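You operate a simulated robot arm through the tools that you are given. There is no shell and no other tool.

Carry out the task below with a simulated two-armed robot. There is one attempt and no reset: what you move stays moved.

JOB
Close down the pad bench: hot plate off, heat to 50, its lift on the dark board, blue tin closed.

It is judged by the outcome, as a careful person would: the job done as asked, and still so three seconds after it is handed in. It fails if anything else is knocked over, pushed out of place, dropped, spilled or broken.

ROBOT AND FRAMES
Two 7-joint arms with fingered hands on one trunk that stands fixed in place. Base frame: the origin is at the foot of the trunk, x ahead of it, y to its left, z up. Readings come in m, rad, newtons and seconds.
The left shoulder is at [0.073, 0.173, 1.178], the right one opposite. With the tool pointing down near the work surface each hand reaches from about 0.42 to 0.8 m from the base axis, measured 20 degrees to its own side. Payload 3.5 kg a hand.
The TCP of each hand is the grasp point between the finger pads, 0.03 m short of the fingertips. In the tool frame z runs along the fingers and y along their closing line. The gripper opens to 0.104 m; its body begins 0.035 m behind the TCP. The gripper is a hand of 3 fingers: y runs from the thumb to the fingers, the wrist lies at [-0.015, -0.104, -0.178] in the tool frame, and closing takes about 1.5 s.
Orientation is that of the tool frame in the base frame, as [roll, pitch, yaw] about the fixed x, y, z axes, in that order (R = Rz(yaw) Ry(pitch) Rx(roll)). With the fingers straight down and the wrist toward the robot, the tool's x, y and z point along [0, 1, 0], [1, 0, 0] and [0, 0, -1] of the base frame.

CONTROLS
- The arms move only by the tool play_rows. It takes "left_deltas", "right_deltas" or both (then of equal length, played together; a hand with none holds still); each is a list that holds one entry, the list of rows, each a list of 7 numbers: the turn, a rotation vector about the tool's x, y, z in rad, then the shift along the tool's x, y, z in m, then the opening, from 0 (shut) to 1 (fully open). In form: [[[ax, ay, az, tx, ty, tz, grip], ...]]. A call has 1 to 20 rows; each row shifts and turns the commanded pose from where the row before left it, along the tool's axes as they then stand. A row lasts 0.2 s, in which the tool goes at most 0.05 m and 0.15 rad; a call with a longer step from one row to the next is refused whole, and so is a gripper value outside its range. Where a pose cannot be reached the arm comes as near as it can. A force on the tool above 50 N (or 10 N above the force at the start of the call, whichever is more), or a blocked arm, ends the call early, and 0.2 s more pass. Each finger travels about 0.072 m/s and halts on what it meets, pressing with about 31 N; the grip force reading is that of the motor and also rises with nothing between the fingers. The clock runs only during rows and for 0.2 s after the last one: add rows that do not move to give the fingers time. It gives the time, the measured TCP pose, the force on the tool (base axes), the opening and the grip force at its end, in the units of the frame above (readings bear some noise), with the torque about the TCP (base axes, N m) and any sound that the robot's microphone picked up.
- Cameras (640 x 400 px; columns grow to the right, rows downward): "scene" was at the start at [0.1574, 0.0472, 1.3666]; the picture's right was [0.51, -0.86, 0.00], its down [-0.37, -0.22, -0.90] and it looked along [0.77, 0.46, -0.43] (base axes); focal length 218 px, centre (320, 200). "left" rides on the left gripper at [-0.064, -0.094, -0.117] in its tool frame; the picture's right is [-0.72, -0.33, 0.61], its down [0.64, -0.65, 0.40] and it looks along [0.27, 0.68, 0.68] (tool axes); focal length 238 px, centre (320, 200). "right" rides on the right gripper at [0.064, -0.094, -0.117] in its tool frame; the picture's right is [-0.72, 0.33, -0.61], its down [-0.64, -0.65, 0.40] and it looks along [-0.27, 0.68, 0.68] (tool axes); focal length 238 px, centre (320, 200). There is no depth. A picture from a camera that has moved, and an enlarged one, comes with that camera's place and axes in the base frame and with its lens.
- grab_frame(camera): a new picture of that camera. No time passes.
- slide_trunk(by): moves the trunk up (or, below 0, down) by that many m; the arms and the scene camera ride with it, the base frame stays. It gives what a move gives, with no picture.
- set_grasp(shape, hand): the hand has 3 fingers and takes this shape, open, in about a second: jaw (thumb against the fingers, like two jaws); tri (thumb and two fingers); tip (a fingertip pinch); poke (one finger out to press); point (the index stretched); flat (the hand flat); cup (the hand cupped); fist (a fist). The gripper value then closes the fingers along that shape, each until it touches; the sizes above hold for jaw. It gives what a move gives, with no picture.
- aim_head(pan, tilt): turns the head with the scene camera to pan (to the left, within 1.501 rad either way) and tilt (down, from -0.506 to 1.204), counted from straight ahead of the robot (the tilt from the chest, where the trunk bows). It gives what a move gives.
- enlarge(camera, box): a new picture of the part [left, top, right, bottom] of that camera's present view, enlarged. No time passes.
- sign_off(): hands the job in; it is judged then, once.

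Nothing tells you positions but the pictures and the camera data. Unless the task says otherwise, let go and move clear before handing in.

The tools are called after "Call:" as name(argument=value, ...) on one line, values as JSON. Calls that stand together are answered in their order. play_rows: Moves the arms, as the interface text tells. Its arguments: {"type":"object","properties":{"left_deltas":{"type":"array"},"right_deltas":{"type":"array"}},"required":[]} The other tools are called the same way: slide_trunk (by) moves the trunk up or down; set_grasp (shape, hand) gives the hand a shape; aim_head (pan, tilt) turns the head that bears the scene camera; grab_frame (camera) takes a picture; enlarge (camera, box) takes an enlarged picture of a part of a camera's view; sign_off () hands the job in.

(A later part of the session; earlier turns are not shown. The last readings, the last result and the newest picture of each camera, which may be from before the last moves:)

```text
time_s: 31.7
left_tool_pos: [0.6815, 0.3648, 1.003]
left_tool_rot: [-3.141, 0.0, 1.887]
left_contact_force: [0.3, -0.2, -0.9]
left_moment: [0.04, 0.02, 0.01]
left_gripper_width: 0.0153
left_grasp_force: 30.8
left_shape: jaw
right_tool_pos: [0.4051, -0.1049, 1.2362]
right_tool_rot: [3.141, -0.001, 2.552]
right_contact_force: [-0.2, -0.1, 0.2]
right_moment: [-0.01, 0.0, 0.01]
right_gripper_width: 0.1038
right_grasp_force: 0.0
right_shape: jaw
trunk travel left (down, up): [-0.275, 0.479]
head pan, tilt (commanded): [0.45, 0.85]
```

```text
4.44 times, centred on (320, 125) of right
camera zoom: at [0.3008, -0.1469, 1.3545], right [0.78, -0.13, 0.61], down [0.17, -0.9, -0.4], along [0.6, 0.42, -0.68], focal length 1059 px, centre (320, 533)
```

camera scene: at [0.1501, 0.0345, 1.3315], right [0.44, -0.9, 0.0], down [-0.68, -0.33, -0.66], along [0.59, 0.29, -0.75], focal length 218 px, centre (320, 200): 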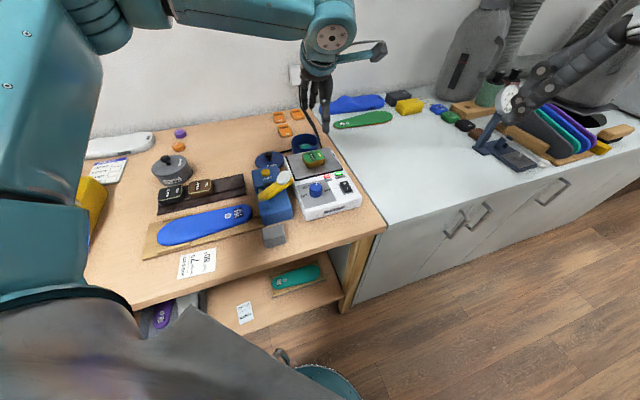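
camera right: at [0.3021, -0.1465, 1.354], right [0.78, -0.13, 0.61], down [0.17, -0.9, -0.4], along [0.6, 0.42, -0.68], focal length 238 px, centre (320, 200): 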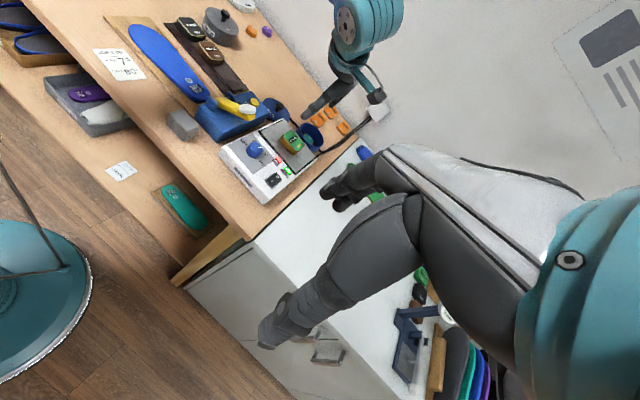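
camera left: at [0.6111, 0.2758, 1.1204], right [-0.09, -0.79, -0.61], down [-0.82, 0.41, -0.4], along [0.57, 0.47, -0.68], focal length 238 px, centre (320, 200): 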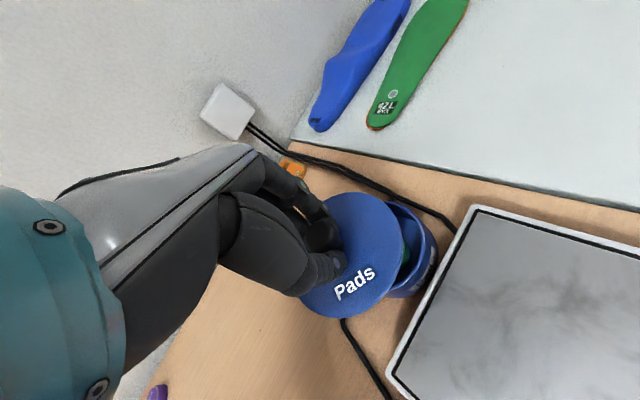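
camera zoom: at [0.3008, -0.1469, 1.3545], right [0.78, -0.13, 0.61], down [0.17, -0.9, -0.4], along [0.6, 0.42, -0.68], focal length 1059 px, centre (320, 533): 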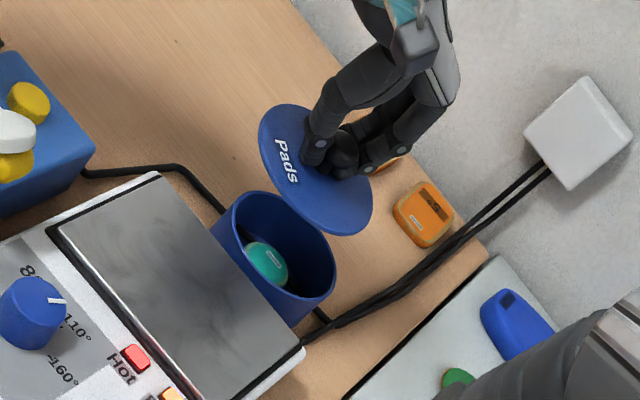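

Now the hand is radial. I'll move the remaining 25 mm to over the tin centre.

Call:
play_rows(left_deltas=[[[0, 0, 0, -0.0046, 0.0071, 0, 0], [0, 0, 0, -0.0046, 0.0071, 0, 0], [0, 0, 0, -0.0046, 0.007, 0, 0], [0, 0, 0, 0, 0, 0, 0]]])

Call:
grab_frame(camera="left")

Call:
enlarge(camera="scene", box=[280, 100, 360, 170])

Call:
enlarge(camera="right", box=[270, 80, 370, 170])

```text
time_s: 32.7
left_tool_pos: [0.7057, 0.3576, 1.0038]
left_tool_rot: [-3.141, -0.002, 1.888]
left_contact_force: [0.4, -0.5, -0.1]
left_moment: [-0.01, -0.01, 0.01]
left_gripper_width: 0.0156
left_grasp_force: 31.3
left_shape: jaw
right_tool_pos: [0.4071, -0.1063, 1.2371]
right_tool_rot: [3.141, -0.001, 2.55]
right_contact_force: [-0.3, 0.5, -0.4]
right_moment: [0.0, -0.03, -0.01]
right_gripper_width: 0.1035
right_grasp_force: 0.0
right_shape: jaw
trunk travel left (down, up): [-0.275, 0.479]
head pan, tilt (commanded): [0.45, 0.85]
```

```text
taken
camera left: at [0.6353, 0.2683, 1.121], right [-0.09, -0.79, -0.61], down [-0.82, 0.4, -0.4], along [0.57, 0.47, -0.68], focal length 238 px, centre (320, 200)
```

left: 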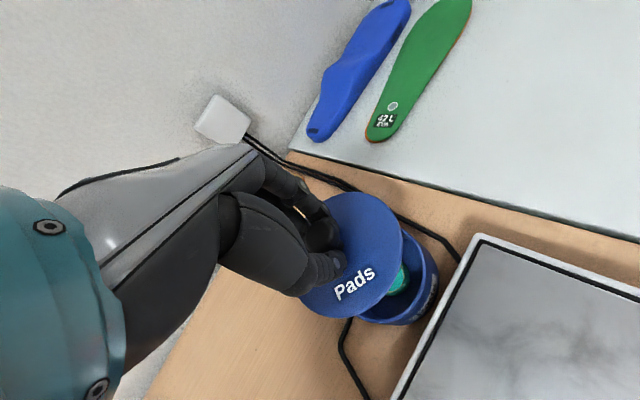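

```text
5.71 times, centred on (320, 135) of scene
camera zoom: at [0.1487, 0.0342, 1.3318], right [0.44, -0.9, 0.0], down [-0.68, -0.33, -0.66], along [0.59, 0.29, -0.75], focal length 1248 px, centre (320, 571)
```

zoom: 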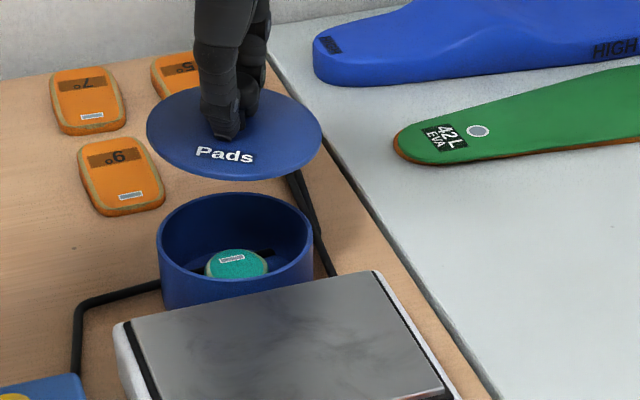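

```text
4.44 times, centred on (320, 125) of right
camera zoom: at [0.3006, -0.1469, 1.3545], right [0.78, -0.13, 0.61], down [0.17, -0.9, -0.4], along [0.6, 0.42, -0.68], focal length 1059 px, centre (320, 533)
```

zoom: 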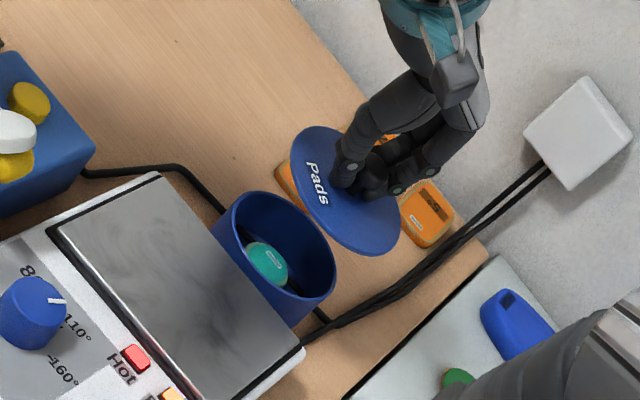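

Looking nearly aligned. I'll lower to about 1 cm above the rim for a precise check.

Call:
play_rows(left_deltas=[[[0, 0, 0, 0, 0, 0.015, 0], [0, 0, 0, 0, 0, 0.015, 0], [0, 0, 0, 0, 0, 0.01, 0], [0, 0, 0, 0, 0, 0, 0]]])

Call:
enlarge(camera="left", box=[270, 170, 450, 340])

Call:
enlarge(camera="scene", box=[290, 110, 340, 160])

Call:
enlarge(camera="right", box=[300, 100, 360, 160])

```text
time_s: 33.7
left_tool_pos: [0.6991, 0.3583, 0.9655]
left_tool_rot: [-3.141, 0.0, 1.888]
left_contact_force: [0.0, -0.3, -0.1]
left_moment: [0.01, 0.01, 0.0]
left_gripper_width: 0.0156
left_grasp_force: 31.3
left_shape: jaw
left hand out of reach, approached as far as the arm can: row 2
right_tool_pos: [0.4053, -0.1054, 1.2363]
right_tool_rot: [3.14, 0.0, 2.552]
right_contact_force: [0.2, -0.5, 0.9]
right_moment: [-0.01, 0.03, 0.0]
right_gripper_width: 0.1038
right_grasp_force: 0.1
right_shape: jaw
trunk travel left (down, up): [-0.275, 0.479]
head pan, tilt (commanded): [0.45, 0.85]
```

```text
2.35 times, centred on (360, 255) of left
camera zoom: at [0.6292, 0.2686, 1.083], right [-0.09, -0.79, -0.61], down [-0.82, 0.41, -0.4], along [0.57, 0.47, -0.68], focal length 561 px, centre (226, 71)
```

zoom: 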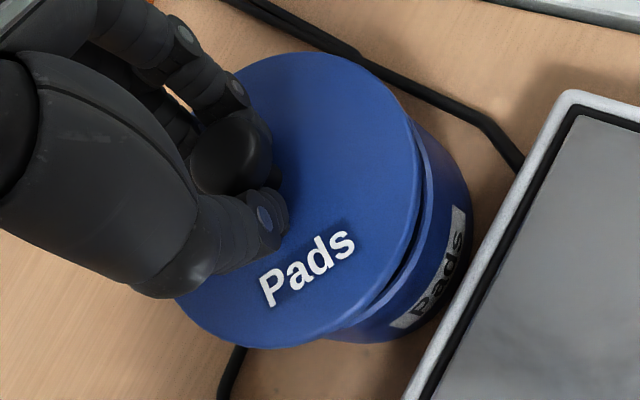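

```text
8.00 times, centred on (315, 135) of scene
camera zoom: at [0.1488, 0.0341, 1.3318], right [0.44, -0.9, 0.0], down [-0.68, -0.33, -0.66], along [0.59, 0.29, -0.75], focal length 1747 px, centre (360, 720)
```

zoom: 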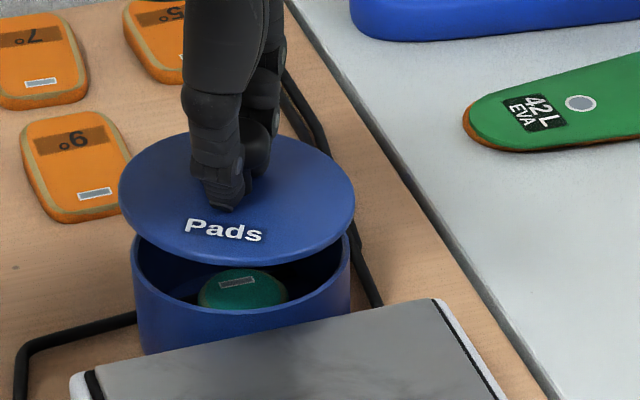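

```text
6.67 times, centred on (330, 130) of right
camera zoom: at [0.3007, -0.147, 1.3545], right [0.78, -0.13, 0.61], down [0.17, -0.9, -0.4], along [0.6, 0.42, -0.68], focal length 1589 px, centre (253, 667)
```

zoom: 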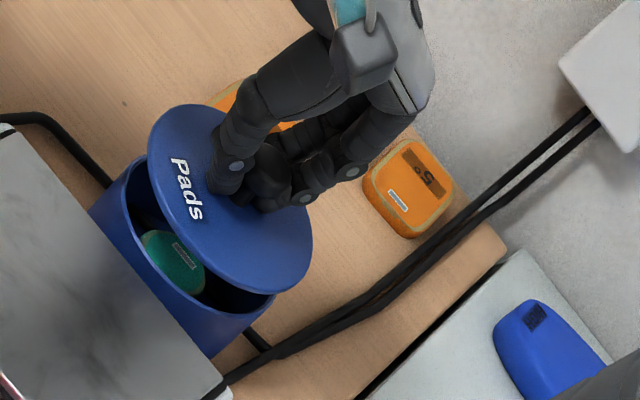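

The arm hit its reach limit slightly short (7 mm). The wrist-to-shoulder distance is the constraint, so lowering the trunk a little will help. Let me look closer first.

Call:
enlarge(camera="left", box=[350, 190, 430, 300])

Call:
enlarge(camera="scene", box=[302, 122, 338, 158])

```text
3.64 times, centred on (390, 245) of left
camera zoom: at [0.6292, 0.2686, 1.083], right [-0.09, -0.79, -0.61], down [-0.82, 0.41, -0.4], along [0.57, 0.47, -0.68], focal length 867 px, centre (66, 36)
```

zoom: 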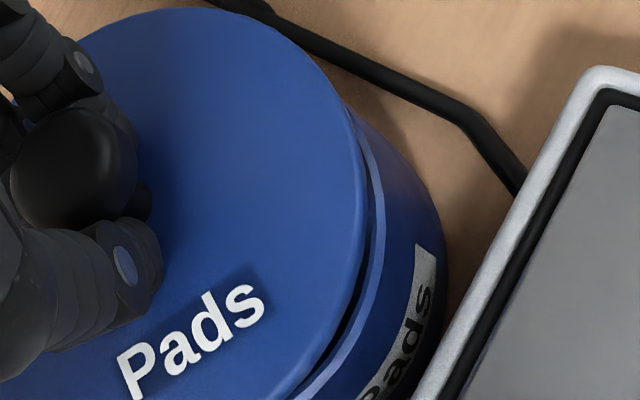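

```text
11.11 times, centred on (320, 140) of scene
camera zoom: at [0.1488, 0.0341, 1.3318], right [0.44, -0.9, 0.0], down [-0.68, -0.33, -0.66], along [0.59, 0.29, -0.75], focal length 2426 px, centre (320, 867)
```

zoom: 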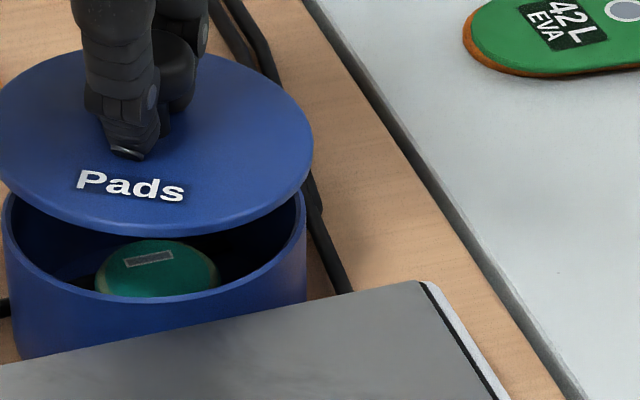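

I'll raise the hand first, then lower the trunk 4 cm so the wrist is level with the shoulder and reach is greatest.

Call:
play_rows(left_deltas=[[[0, 0, 0, 0, 0, -0.015, 0], [0, 0, 0, 0, 0, -0.02, 0], [0, 0, 0, 0, 0, -0.02, 0], [0, 0, 0, 0, 0, 0, 0]]])

Call:
slide_trunk(by=-0.04)

```text
time_s: 34.7
left_tool_pos: [0.6997, 0.3588, 1.02]
left_tool_rot: [-3.141, -0.001, 1.89]
left_contact_force: [-0.1, 0.0, -0.6]
left_moment: [0.01, -0.01, -0.02]
left_gripper_width: 0.0153
left_grasp_force: 30.8
left_shape: jaw
right_tool_pos: [0.4058, -0.105, 1.2367]
right_tool_rot: [-3.14, 0.001, 2.55]
right_contact_force: [-0.1, -0.4, -0.7]
right_moment: [-0.01, -0.02, -0.01]
right_gripper_width: 0.1036
right_grasp_force: 0.0
right_shape: jaw
trunk travel left (down, up): [-0.275, 0.479]
head pan, tilt (commanded): [0.45, 0.85]
```

```text
time_s: 35.5
left_tool_pos: [0.7014, 0.3598, 0.9807]
left_tool_rot: [3.14, 0.0, 1.889]
left_contact_force: [-0.2, -0.1, -0.5]
left_moment: [0.0, -0.04, 0.02]
left_gripper_width: 0.0153
left_grasp_force: 30.9
left_shape: jaw
right_tool_pos: [0.4057, -0.1058, 1.1964]
right_tool_rot: [3.141, 0.001, 2.552]
right_contact_force: [0.3, 0.4, 0.5]
right_moment: [-0.01, -0.03, -0.03]
right_gripper_width: 0.1037
right_grasp_force: 0.1
right_shape: jaw
trunk travel left (down, up): [-0.235, 0.519]
head pan, tilt (commanded): [0.45, 0.85]
```

Call:
play_rows(left_deltas=[[[0, 0, 0.06, 0, 0, 0.004, 0], [0, 0, 0.06, 0, 0, 0.004, 0], [0, 0, 0, -0.0006, 0.0032, 0.004, 0], [0, 0, 0, -0.0006, 0.0032, 0.004, 0], [0, 0, 0, 0, 0, 0, 0]]])

Call:
enlarge(camera="left", box=[280, 180, 430, 330])

Call:
enlarge(camera="scene", box=[295, 105, 345, 155])

Call:
enlarge(camera="right", box=[300, 80, 370, 150])

```text
time_s: 36.7
left_tool_pos: [0.7089, 0.3598, 0.9638]
left_tool_rot: [-3.14, 0.0, 1.769]
left_contact_force: [0.1, -0.2, 0.1]
left_moment: [0.01, 0.02, -0.01]
left_gripper_width: 0.0154
left_grasp_force: 30.9
left_shape: jaw
right_tool_pos: [0.4064, -0.1065, 1.1942]
right_tool_rot: [-3.142, -0.001, 2.554]
right_contact_force: [0.6, -0.2, 0.3]
right_moment: [0.02, 0.01, -0.02]
right_gripper_width: 0.1036
right_grasp_force: 0.0
right_shape: jaw
trunk travel left (down, up): [-0.235, 0.519]
head pan, tilt (commanded): [0.45, 0.85]
```

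```text
2.67 times, centred on (355, 255) of left
camera zoom: at [0.6285, 0.2796, 1.0799], right [-0.18, -0.77, -0.61], down [-0.77, 0.5, -0.4], along [0.62, 0.4, -0.68], focal length 636 px, centre (227, 53)
```

zoom: 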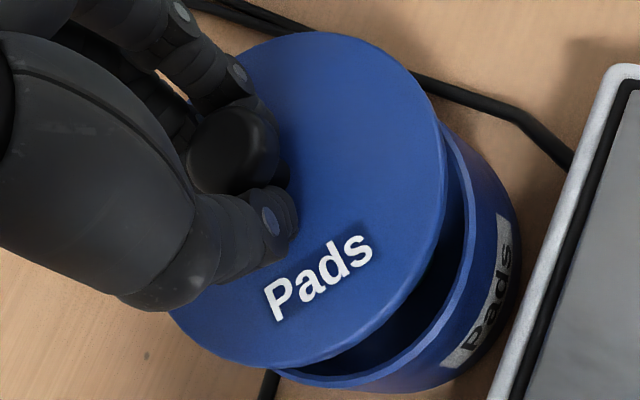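

```text
8.00 times, centred on (320, 130) of scene
camera zoom: at [0.166, 0.0341, 1.2908], right [0.44, -0.9, 0.0], down [-0.68, -0.33, -0.66], along [0.59, 0.29, -0.75], focal length 1747 px, centre (320, 760)
```

zoom: 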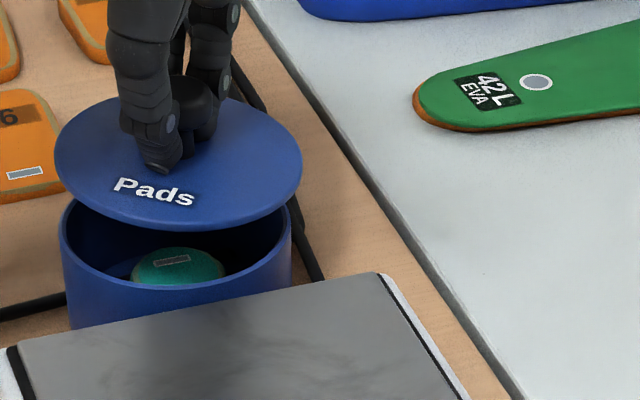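

```text
5.71 times, centred on (335, 115) of right
camera zoom: at [0.3009, -0.1467, 1.3133], right [0.78, -0.13, 0.61], down [0.17, -0.9, -0.4], along [0.6, 0.42, -0.68], focal length 1362 px, centre (234, 686)
```

zoom: 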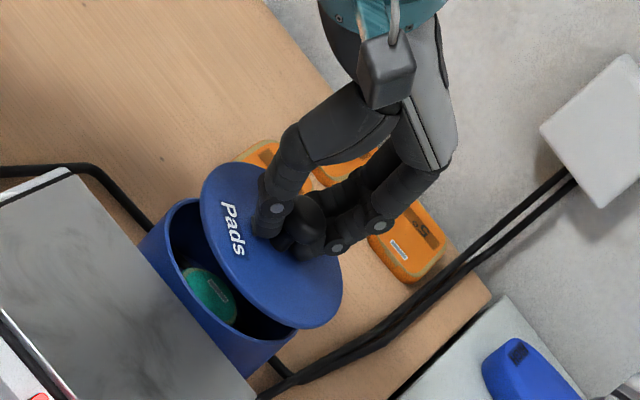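

Call:
enlarge(camera="left", box=[330, 200, 420, 330])

Call:
enlarge(camera="scene", box=[298, 112, 338, 148])

Call:
enlarge(camera="right", box=[312, 100, 362, 150])

```text
3.08 times, centred on (375, 265) of left
camera zoom: at [0.6285, 0.2796, 1.0799], right [-0.18, -0.77, -0.61], down [-0.77, 0.5, -0.4], along [0.62, 0.4, -0.68], focal length 733 px, centre (151, 0)
```

zoom: 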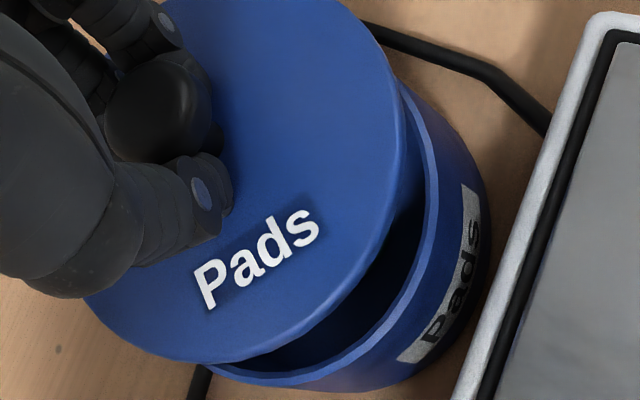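

```text
11.11 times, centred on (318, 130) of scene
camera zoom: at [0.166, 0.0341, 1.2908], right [0.44, -0.9, 0.0], down [-0.68, -0.33, -0.66], along [0.59, 0.29, -0.75], focal length 2426 px, centre (342, 978)
```

zoom: 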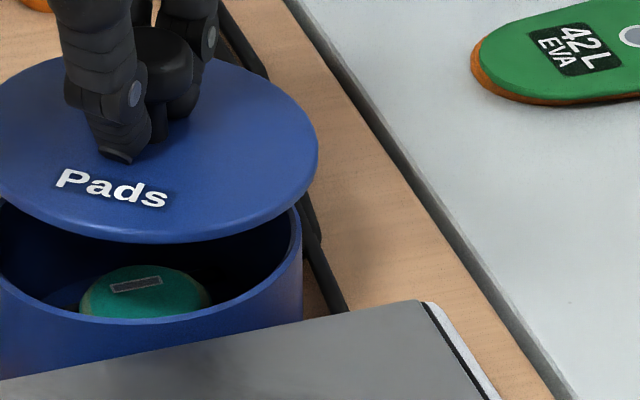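

```text
8.00 times, centred on (337, 125) of right
camera zoom: at [0.3009, -0.1467, 1.3133], right [0.78, -0.13, 0.61], down [0.17, -0.9, -0.4], along [0.6, 0.42, -0.68], focal length 1907 px, centre (184, 800)
```

zoom: 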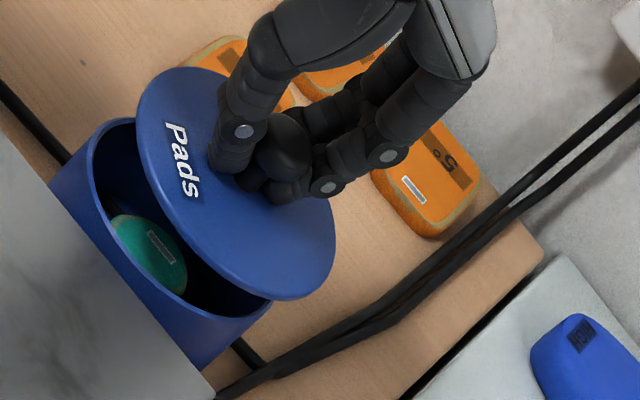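

By fitting the rim, the lid needs about 3 mm back toward me. I'll correct and lower to within several mm of the rim.

Call:
play_rows(left_deltas=[[[0, 0, 0, 0.0013, -0.0028, 0.006, 0], [0, 0, 0, 0, 0, 0.006, 0], [0, 0, 0, 0, 0, 0.004, 0], [0, 0, 0, 0, 0, 0, 0]]])

Call:
enlarge(camera="left", box=[330, 200, 420, 330])

Call:
enlarge(camera="scene", box=[295, 112, 335, 148])

Call:
enlarge(camera="right", box=[305, 100, 355, 150])

```text
time_s: 37.7
left_tool_pos: [0.7058, 0.3601, 0.9462]
left_tool_rot: [-3.141, 0.0, 1.769]
left_contact_force: [0.5, 0.5, -0.1]
left_moment: [-0.03, 0.0, 0.03]
left_gripper_width: 0.0155
left_grasp_force: 31.3
left_shape: jaw
right_tool_pos: [0.4062, -0.1059, 1.195]
right_tool_rot: [-3.141, 0.0, 2.553]
right_contact_force: [-0.9, 0.2, 0.4]
right_moment: [0.02, 0.01, 0.01]
right_gripper_width: 0.1037
right_grasp_force: 0.1
right_shape: jaw
trunk travel left (down, up): [-0.235, 0.519]
head pan, tilt (commanded): [0.45, 0.85]
```

```text
3.08 times, centred on (375, 265) of left
camera zoom: at [0.6259, 0.2803, 1.0642], right [-0.18, -0.77, -0.61], down [-0.77, 0.5, -0.4], along [0.62, 0.4, -0.68], focal length 733 px, centre (151, 0)
```

zoom: 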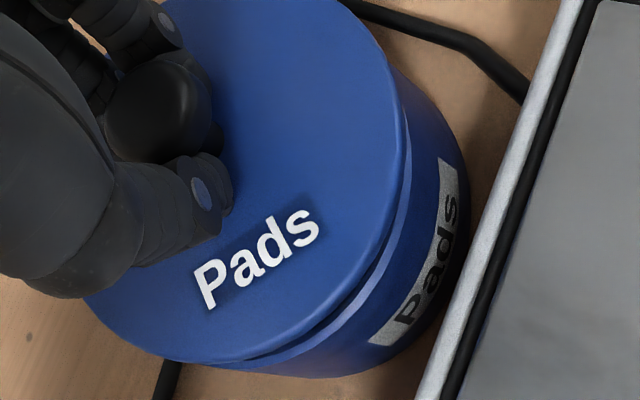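

```text
11.11 times, centred on (315, 130) of scene
camera zoom: at [0.166, 0.0341, 1.2908], right [0.44, -0.9, 0.0], down [-0.68, -0.33, -0.66], along [0.59, 0.29, -0.75], focal length 2426 px, centre (376, 978)
```

zoom: 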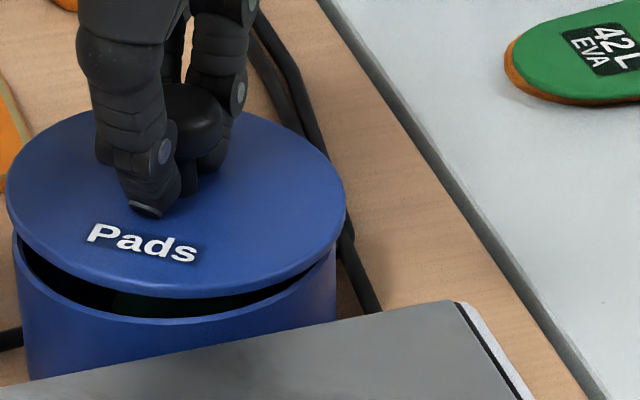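

```text
8.00 times, centred on (330, 125) of right
camera zoom: at [0.3009, -0.1467, 1.3133], right [0.78, -0.13, 0.61], down [0.17, -0.9, -0.4], along [0.6, 0.42, -0.68], focal length 1907 px, centre (240, 800)
```

zoom: 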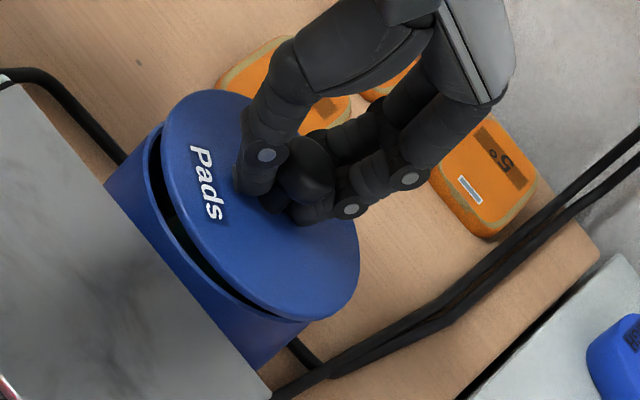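

Alignment looks close with the gap now a few mm. I'll lower 5 mm more and re-check the overhang all round.

Call:
play_rows(left_deltas=[[[0, 0, 0, 0, -0.001, 0.003, 0], [0, 0, 0, 0, 0, 0.002, 0], [0, 0, 0, 0, 0, 0, 0]]])

Call:
enlarge(camera="left", box=[300, 180, 420, 330])

Call:
enlarge(camera="scene", box=[295, 112, 335, 148])

Call:
enlarge(camera="right", box=[305, 105, 355, 150])

```text
time_s: 38.5
left_tool_pos: [0.7052, 0.3593, 0.9418]
left_tool_rot: [-3.141, -0.001, 1.767]
left_contact_force: [0.1, 0.6, -0.6]
left_moment: [0.05, 0.02, -0.01]
left_gripper_width: 0.0154
left_grasp_force: 30.8
left_shape: jaw
right_tool_pos: [0.4064, -0.1043, 1.1958]
right_tool_rot: [3.142, 0.001, 2.552]
right_contact_force: [0.4, 0.8, -0.1]
right_moment: [-0.02, -0.01, -0.01]
right_gripper_width: 0.1035
right_grasp_force: 0.1
right_shape: jaw
trunk travel left (down, up): [-0.235, 0.519]
head pan, tilt (commanded): [0.45, 0.85]
```

```text
2.67 times, centred on (360, 255) of left
camera zoom: at [0.6248, 0.2789, 1.0598], right [-0.18, -0.77, -0.61], down [-0.77, 0.5, -0.4], along [0.62, 0.4, -0.68], focal length 636 px, centre (213, 53)
```

zoom: 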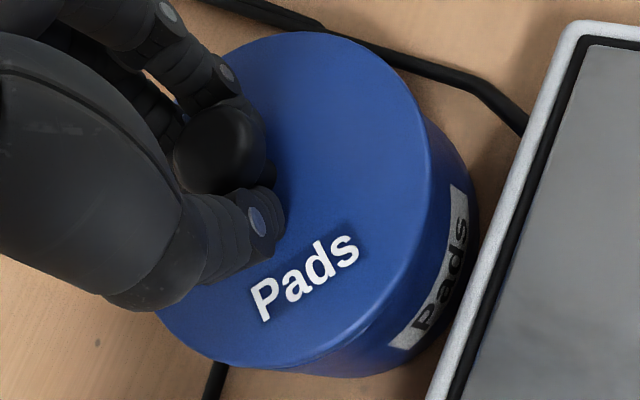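

```text
11.11 times, centred on (315, 130) of scene
camera zoom: at [0.166, 0.0341, 1.2907], right [0.44, -0.9, 0.0], down [-0.68, -0.33, -0.66], along [0.59, 0.29, -0.75], focal length 2426 px, centre (376, 978)
```

zoom: 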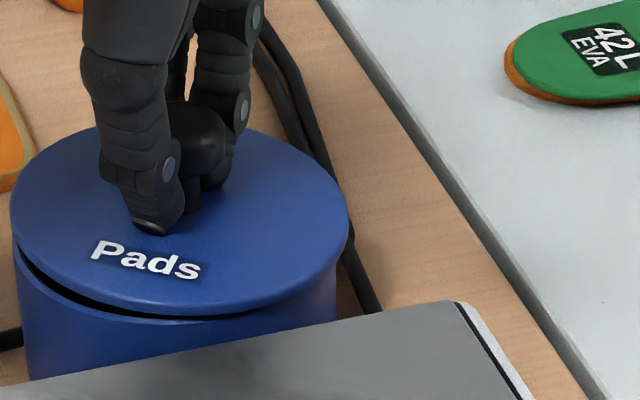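

```text
8.89 times, centred on (330, 128) of right
camera zoom: at [0.3009, -0.1466, 1.3133], right [0.78, -0.13, 0.61], down [0.17, -0.9, -0.4], along [0.6, 0.42, -0.68], focal length 2119 px, centre (231, 844)
```

zoom: 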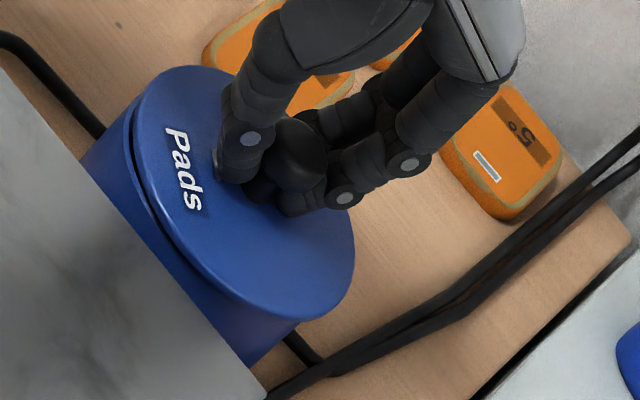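

The lid is about 1.5 mm right of centre in the head view. I'll correct that and lower to contact in small steps.

Call:
play_rows(left_deltas=[[[0, 0, 0, 0.0014, -0.0003, 0.001, 0], [0, 0, 0, 0, 0, 0.0015, 0], [0, 0, 0, 0, 0, 0.0005, 0], [0, 0, 0, 0, 0, 0, 0]]])

Call:
enlarge(camera="scene", box=[295, 112, 335, 148])

Call:
enlarge(camera="right", box=[305, 105, 355, 150])

```text
time_s: 39.5
left_tool_pos: [0.7037, 0.3615, 0.9398]
left_tool_rot: [3.14, 0.001, 1.769]
left_contact_force: [0.8, 1.0, 5.6]
left_moment: [-0.29, -0.15, 0.06]
left_gripper_width: 0.0154
left_grasp_force: 31.1
left_shape: jaw
right_tool_pos: [0.4054, -0.1059, 1.1949]
right_tool_rot: [-3.141, -0.001, 2.551]
right_contact_force: [0.1, 0.4, -0.6]
right_moment: [-0.01, 0.0, 0.0]
right_gripper_width: 0.1035
right_grasp_force: 0.1
right_shape: jaw
trunk travel left (down, up): [-0.235, 0.519]
head pan, tilt (commanded): [0.45, 0.85]
```

```text
11.11 times, centred on (315, 130) of scene
camera zoom: at [0.1654, 0.0338, 1.2909], right [0.44, -0.9, 0.0], down [-0.68, -0.33, -0.66], along [0.59, 0.29, -0.75], focal length 2426 px, centre (376, 978)
```

zoom: 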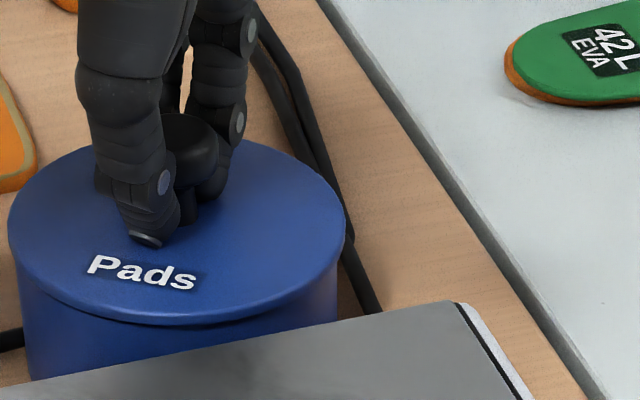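

```text
8.89 times, centred on (330, 128) of right
camera zoom: at [0.3003, -0.1469, 1.3135], right [0.78, -0.13, 0.61], down [0.17, -0.9, -0.4], along [0.6, 0.42, -0.68], focal length 2119 px, centre (231, 844)
```

zoom: 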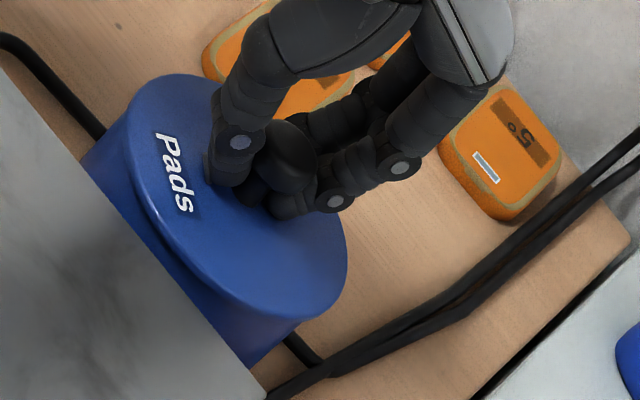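

Contact on the rim (5.6 N), and the lid covers the tin evenly. Opening the fingers slowly now.

Call:
play_rows(left_deltas=[[[0, 0, 0, 0, 0, 0, 0.1], [0, 0, 0, 0, 0, 0, 0.2], [0, 0, 0, 0, 0, 0, 0.3], [0, 0, 0, 0, 0, 0, 0.42], [0, 0, 0, 0, 0, 0, 0.5], [0, 0, 0, 0, 0, 0, 0.5]]])

Call:
enlarge(camera="scene", box=[295, 112, 335, 148])

Call:
enlarge(camera="right", box=[305, 105, 355, 150])

Call:
enlarge(camera="left", box=[250, 150, 420, 330])

```text
time_s: 40.9
left_tool_pos: [0.705, 0.3594, 0.9393]
left_tool_rot: [3.14, 0.0, 1.768]
left_contact_force: [1.1, -0.2, 12.1]
left_moment: [-0.06, -0.01, 0.0]
left_gripper_width: 0.0476
left_grasp_force: 0.0
left_shape: jaw
right_tool_pos: [0.4047, -0.1064, 1.1955]
right_tool_rot: [-3.141, -0.001, 2.551]
right_contact_force: [-0.5, -1.0, 0.0]
right_moment: [-0.01, -0.01, 0.0]
right_gripper_width: 0.1036
right_grasp_force: 0.0
right_shape: jaw
trunk travel left (down, up): [-0.235, 0.519]
head pan, tilt (commanded): [0.45, 0.85]
heard: snap
```

```text
11.11 times, centred on (315, 130) of scene
camera zoom: at [0.1649, 0.0335, 1.291], right [0.44, -0.9, 0.0], down [-0.68, -0.33, -0.66], along [0.59, 0.29, -0.75], focal length 2426 px, centre (376, 978)
```

zoom: 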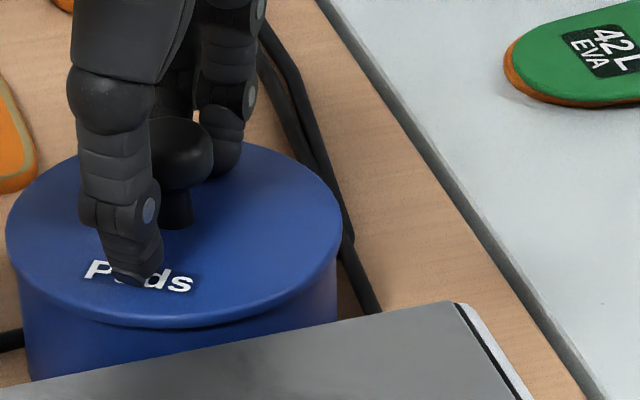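

```text
8.89 times, centred on (330, 128) of right
camera zoom: at [0.2997, -0.1473, 1.3136], right [0.78, -0.13, 0.61], down [0.17, -0.9, -0.4], along [0.6, 0.42, -0.68], focal length 2119 px, centre (231, 844)
```

zoom: 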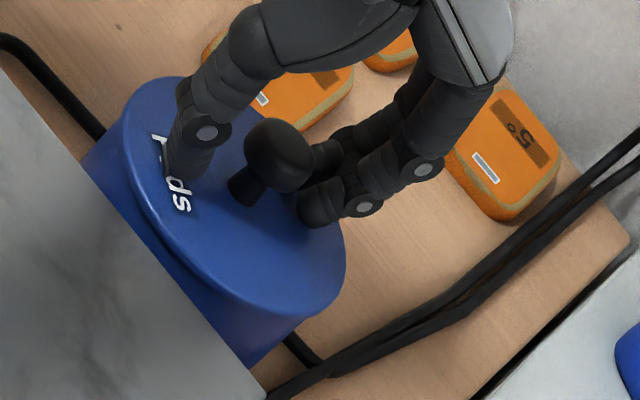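

```text
2.22 times, centred on (335, 240) of left
camera zoom: at [0.6228, 0.2797, 1.0565], right [-0.18, -0.77, -0.61], down [-0.76, 0.5, -0.41], along [0.62, 0.4, -0.68], focal length 530 px, centre (287, 111)
```

zoom: 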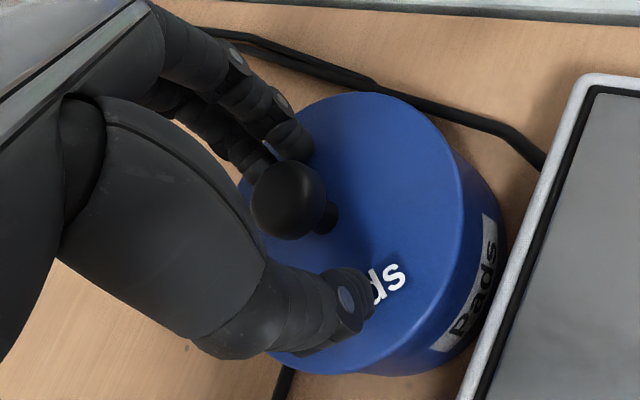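

A "snap" was heard: the lid has closed on the tin. I'll raise straight up off the knob.

Call:
play_rows(left_deltas=[[[0, 0, 0, 0, 0, -0.004, 0.6], [0, 0, 0, 0, 0, -0.01, 0.65], [0, 0, 0, 0, 0, -0.015, 0.65], [0, 0, 0, 0, 0, -0.02, 0.65], [0, 0, 0, 0, -0.01, -0.02, 0.65], [0, 0, 0, 0, -0.02, -0.03, 0.65], [0, 0, 0, 0, -0.03, -0.02, 0.65]]])

Call:
grab_frame(camera="scene")

Call:
enlarge(camera="scene", box=[240, 100, 380, 210])

Call:
enlarge(camera="right", box=[280, 80, 380, 170])

```text
time_s: 42.5
left_tool_pos: [0.6451, 0.3493, 1.0615]
left_tool_rot: [-3.14, 0.001, 1.767]
left_contact_force: [0.2, -0.3, 0.6]
left_moment: [0.06, -0.02, 0.02]
left_gripper_width: 0.0673
left_grasp_force: 0.0
left_shape: jaw
right_tool_pos: [0.4053, -0.106, 1.1952]
right_tool_rot: [3.14, 0.0, 2.553]
right_contact_force: [-0.3, -0.9, 0.5]
right_moment: [-0.01, -0.01, -0.01]
right_gripper_width: 0.1034
right_grasp_force: 0.1
right_shape: jaw
trunk travel left (down, up): [-0.235, 0.519]
head pan, tilt (commanded): [0.45, 0.85]
```

```text
taken
camera scene: at [0.1654, 0.034, 1.2909], right [0.44, -0.9, 0.0], down [-0.68, -0.33, -0.66], along [0.59, 0.29, -0.75], focal length 218 px, centre (320, 200)
```

scene: 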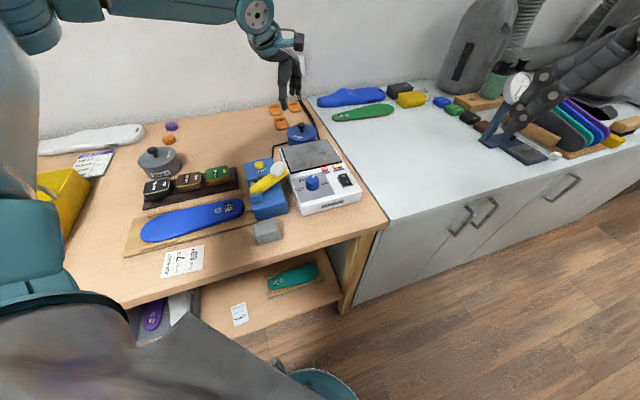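

```text
3.64 times, centred on (310, 155) of scene
camera zoom: at [0.1654, 0.034, 1.2909], right [0.44, -0.9, 0.0], down [-0.68, -0.33, -0.66], along [0.59, 0.29, -0.75], focal length 794 px, centre (356, 364)
```

zoom: 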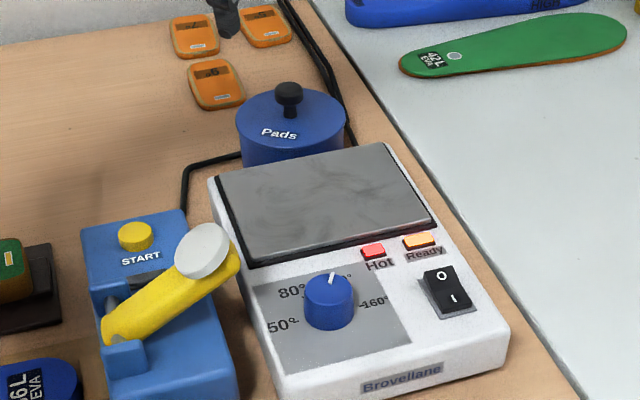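

```text
4.44 times, centred on (330, 125) of right
camera zoom: at [0.3002, -0.1467, 1.3135], right [0.78, -0.13, 0.61], down [0.17, -0.9, -0.4], along [0.6, 0.42, -0.68], focal length 1059 px, centre (276, 533)
```

zoom: 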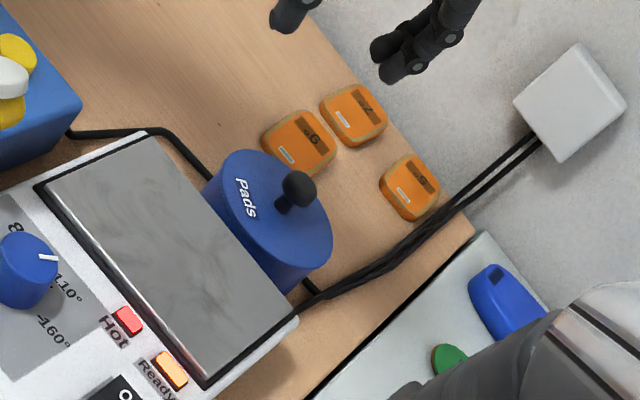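

The tin is closed with its lid on. Next is the dial, so I'll move over it with the hand turned back to start a counter-clockwise twist.

Call:
play_rows(left_deltas=[[[0, 0, 0.1, 0, 0, 0, 0.8], [0, 0, 0.1, 0, 0, 0, 0.8], [0, 0, 0, -0.0258, -0.028, 0.006, 0.8], [0, 0, 0, -0.0258, -0.028, 0.006, 0.8], [0, 0, 0, -0.0258, -0.028, 0.006, 0.8], [0, 0, 0, -0.0258, -0.028, 0.006, 0.8], [0, 0, 0, -0.0258, -0.028, 0.006, 0.8], [0, 0, 0, 0, 0, 0, 0.8]]])

Call:
grab_frame(camera="left")

Call:
grab_frame(camera="right")

Call:
enlarge(camera="scene", box=[240, 100, 380, 230])

```text
time_s: 44.3
left_tool_pos: [0.5056, 0.219, 1.0302]
left_tool_rot: [-3.141, 0.0, 1.569]
left_contact_force: [0.2, -0.9, -0.9]
left_moment: [0.01, -0.02, -0.01]
left_gripper_width: 0.0827
left_grasp_force: 0.2
left_shape: jaw
right_tool_pos: [0.4058, -0.1053, 1.1951]
right_tool_rot: [-3.141, 0.0, 2.553]
right_contact_force: [0.5, -0.4, -0.8]
right_moment: [0.02, 0.01, 0.02]
right_gripper_width: 0.1035
right_grasp_force: 0.0
right_shape: jaw
trunk travel left (down, up): [-0.235, 0.519]
head pan, tilt (commanded): [0.45, 0.85]
```

```text
taken
camera left: at [0.4096, 0.156, 1.1478], right [-0.33, -0.72, -0.61], down [-0.65, 0.64, -0.4], along [0.68, 0.27, -0.68], focal length 238 px, centre (320, 200)
```

left: 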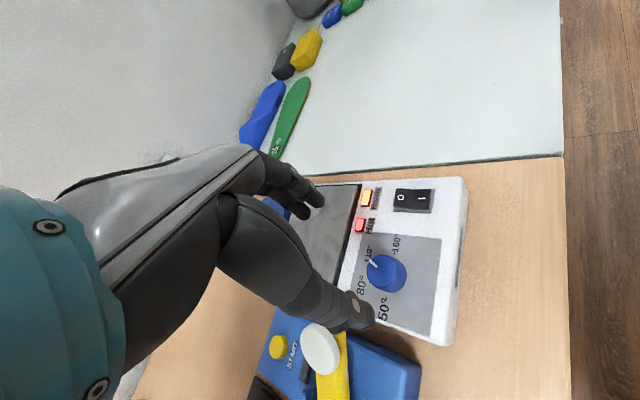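

```text
taken
camera right: at [0.301, -0.1465, 1.3132], right [0.78, -0.13, 0.61], down [0.17, -0.9, -0.4], along [0.6, 0.42, -0.68], focal length 238 px, centre (320, 200)
```

right: 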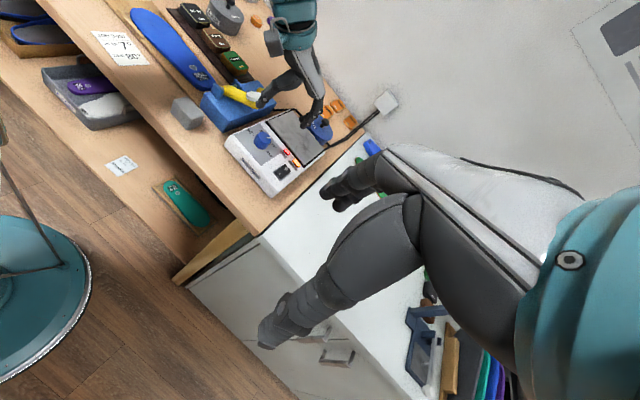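

```text
3.08 times, centred on (310, 165) of scene
camera zoom: at [0.1661, 0.0342, 1.2907], right [0.44, -0.9, 0.0], down [-0.68, -0.33, -0.66], along [0.59, 0.29, -0.75], focal length 672 px, centre (351, 308)
```

zoom: 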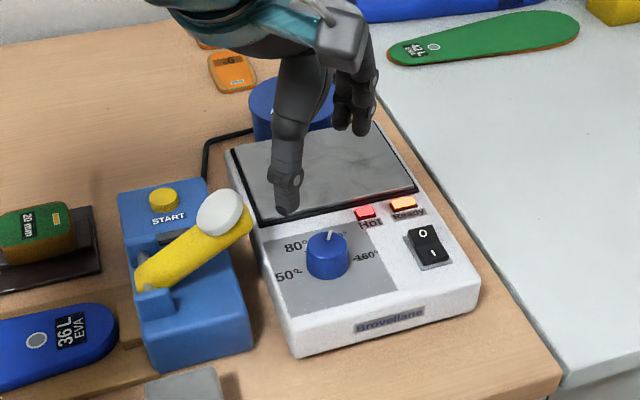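

Call:
enlarge(camera="left", box=[320, 210, 450, 340])

Call:
enlarge(camera="scene", box=[285, 160, 345, 205])

Call:
enlarge(camera="right", box=[220, 90, 320, 190])

```text
3.08 times, centred on (385, 275) of left
camera zoom: at [0.4096, 0.156, 1.1478], right [-0.33, -0.72, -0.61], down [-0.65, 0.64, -0.4], along [0.68, 0.27, -0.68], focal length 733 px, centre (120, -31)
```

zoom: 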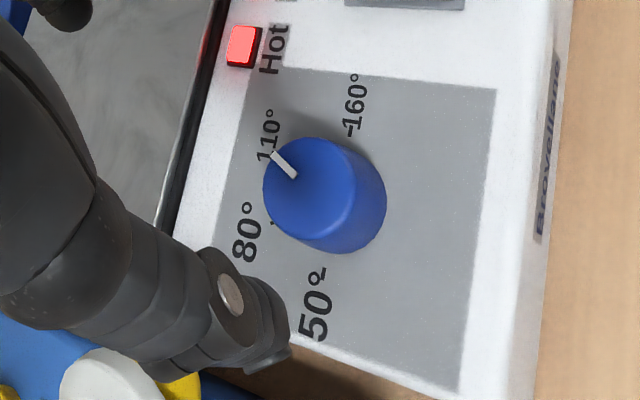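

```text
8.89 times, centred on (315, 182) of scene
camera zoom: at [0.1661, 0.0342, 1.2907], right [0.44, -0.9, 0.0], down [-0.68, -0.33, -0.66], along [0.59, 0.29, -0.75], focal length 1941 px, centre (364, 356)
```

zoom: 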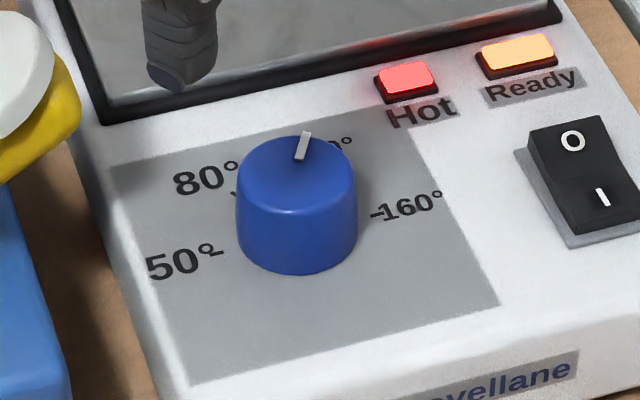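

```text
4.00 times, centred on (270, 140) of right
camera zoom: at [0.301, -0.1465, 1.3132], right [0.78, -0.13, 0.61], down [0.17, -0.9, -0.4], along [0.6, 0.42, -0.68], focal length 953 px, centre (520, 440)
```

zoom: 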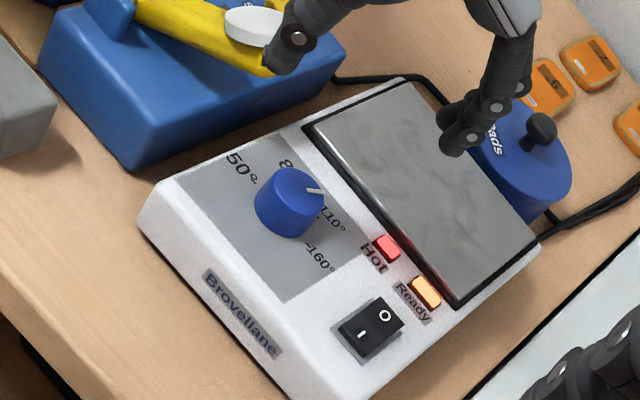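

The dial axis is at about (0.503, 0.221), top at 0.926. First a dry run of the twist in the air, to check that the wrist can turn 60° counter-clockwise here.

Call:
play_rows(left_deltas=[[[0, 0, -0.13, 0, 0, 0, 0.8], [0, 0, -0.13, 0, 0, 0, 0.8], [0, 0, -0.13, 0, 0, 0, 0.8], [0, 0, -0.13, 0, 0, 0, 0.8], [0, 0, -0.13, 0, 0, 0, 0.8], [0, 0, -0.13, 0, 0, 0, 0.8], [0, 0, -0.13, 0, 0, 0, 0.8], [0, 0, -0.13, 0, 0, 0, 0.8]]])

Call:
enlarge(camera="left", box=[300, 200, 480, 380])

Call:
enlarge(camera="scene", box=[240, 100, 380, 230])

```text
time_s: 46.1
left_tool_pos: [0.5056, 0.2207, 1.0271]
left_tool_rot: [3.14, -0.001, 2.61]
left_contact_force: [0.2, -0.6, -0.5]
left_moment: [0.03, -0.02, 0.0]
left_gripper_width: 0.0831
left_grasp_force: 0.0
left_shape: jaw
right_tool_pos: [0.406, -0.1054, 1.1953]
right_tool_rot: [3.14, 0.001, 2.552]
right_contact_force: [0.1, 0.7, -0.7]
right_moment: [-0.02, 0.01, -0.02]
right_gripper_width: 0.1037
right_grasp_force: 0.1
right_shape: jaw
trunk travel left (down, up): [-0.235, 0.519]
head pan, tilt (commanded): [0.45, 0.85]
```

```text
2.22 times, centred on (390, 290) of left
camera zoom: at [0.5118, 0.1077, 1.1453], right [0.46, -0.65, -0.61], down [-0.88, -0.24, -0.4], along [0.11, 0.73, -0.68], focal length 530 px, centre (164, 0)
```

zoom: 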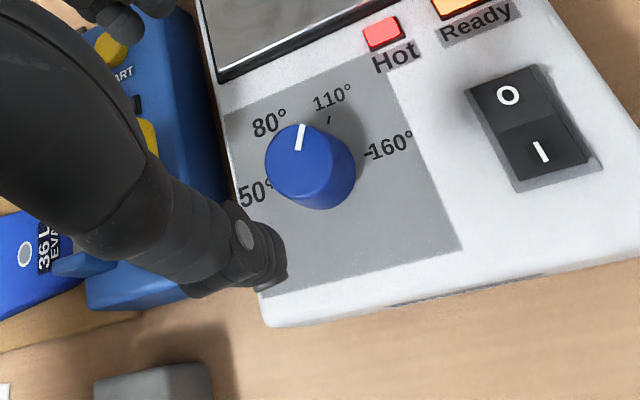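

```text
3.08 times, centred on (310, 165) of scene
camera zoom: at [0.1663, 0.0341, 1.2907], right [0.44, -0.9, 0.0], down [-0.68, -0.33, -0.66], along [0.59, 0.29, -0.75], focal length 672 px, centre (351, 308)
```

zoom: 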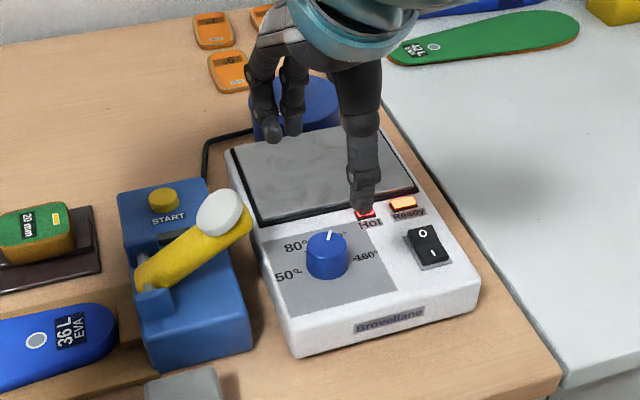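

The turn range is fine and the dial axis is confirmed at (0.503, 0.220). I'll turn back to the start angle, then lower around the dial.

Call:
play_rows(left_deltas=[[[0, 0, 0.135, 0, 0, 0, 0.65], [0, 0, 0.135, 0, 0, 0, 0.65], [0, 0, 0.135, 0, 0, 0, 0.65], [0, 0, 0.135, 0, 0, 0, 0.65], [0, 0, 0.135, 0, 0, 0, 0.65], [0, 0, 0.135, 0, 0, 0, 0.65], [0, 0, 0.135, 0, 0, 0, 0.65], [0, 0, 0.135, 0, 0, 0, 0.65], [0, 0, 0, -0.0009, -0.0046, 0.01, 0.65], [0, 0, 0, 0, 0, 0.02, 0.65], [0, 0, 0, 0, 0, 0.02, 0.65], [0, 0, 0, 0, 0, 0.015, 0.65], [0, 0, 0, 0, 0, 0, 0.65]]])

Call:
enlarge(camera="left", box=[260, 170, 440, 340])

Call:
enlarge(camera="scene", box=[270, 130, 350, 210])

Call:
enlarge(camera="right", box=[220, 80, 320, 170])

```text
time_s: 48.9
left_tool_pos: [0.5, 0.2195, 0.9631]
left_tool_rot: [-3.141, 0.001, 1.528]
left_contact_force: [0.6, 0.5, -0.1]
left_moment: [-0.01, -0.01, 0.03]
left_gripper_width: 0.0678
left_grasp_force: 0.1
left_shape: jaw
right_tool_pos: [0.4063, -0.1052, 1.1943]
right_tool_rot: [3.141, 0.0, 2.552]
right_contact_force: [-0.1, 0.7, 1.2]
right_moment: [0.0, -0.04, 0.01]
right_gripper_width: 0.1036
right_grasp_force: 0.1
right_shape: jaw
trunk travel left (down, up): [-0.235, 0.519]
head pan, tilt (commanded): [0.45, 0.85]
```

```text
2.35 times, centred on (350, 255) of left
camera zoom: at [0.403, 0.1608, 1.081], right [-0.36, -0.71, -0.61], down [-0.63, 0.67, -0.4], along [0.69, 0.24, -0.68], focal length 561 px, centre (249, 71)
```

zoom: 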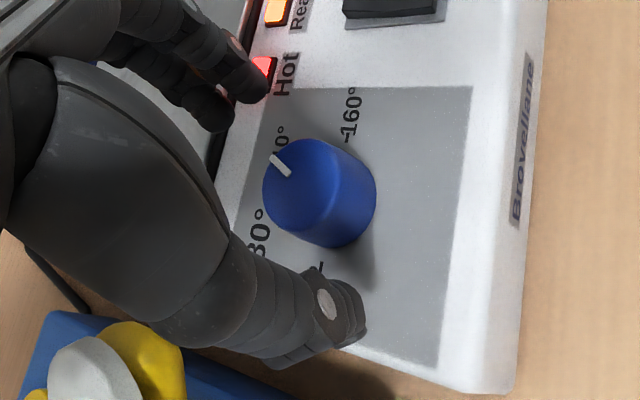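

```text
5.00 times, centred on (310, 170) of scene
camera zoom: at [0.1659, 0.034, 1.2908], right [0.44, -0.9, 0.0], down [-0.68, -0.33, -0.66], along [0.59, 0.29, -0.75], focal length 1092 px, centre (370, 350)
```

zoom: 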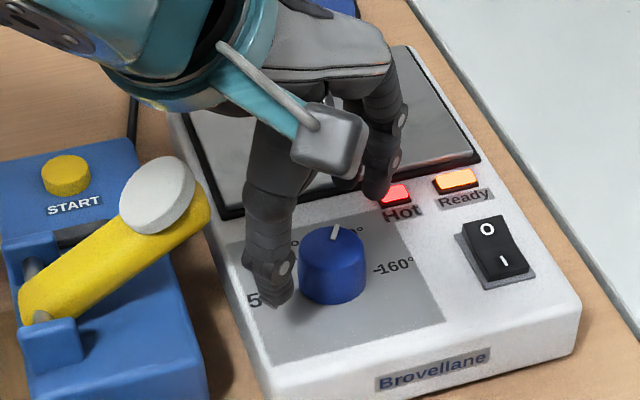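

```text
4.44 times, centred on (270, 125) of right
camera zoom: at [0.3008, -0.1467, 1.3133], right [0.78, -0.13, 0.61], down [0.17, -0.9, -0.4], along [0.6, 0.42, -0.68], focal length 1059 px, centre (542, 533)
```

zoom: 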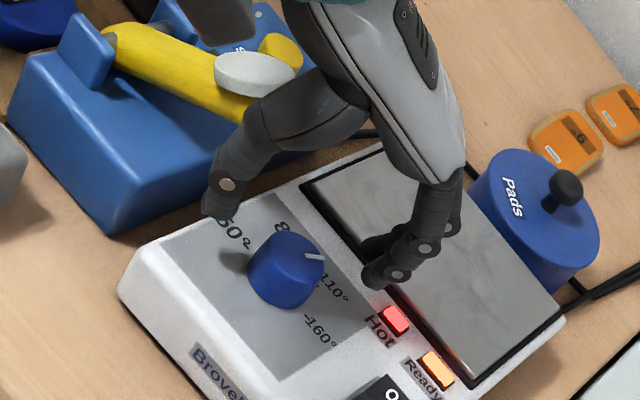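

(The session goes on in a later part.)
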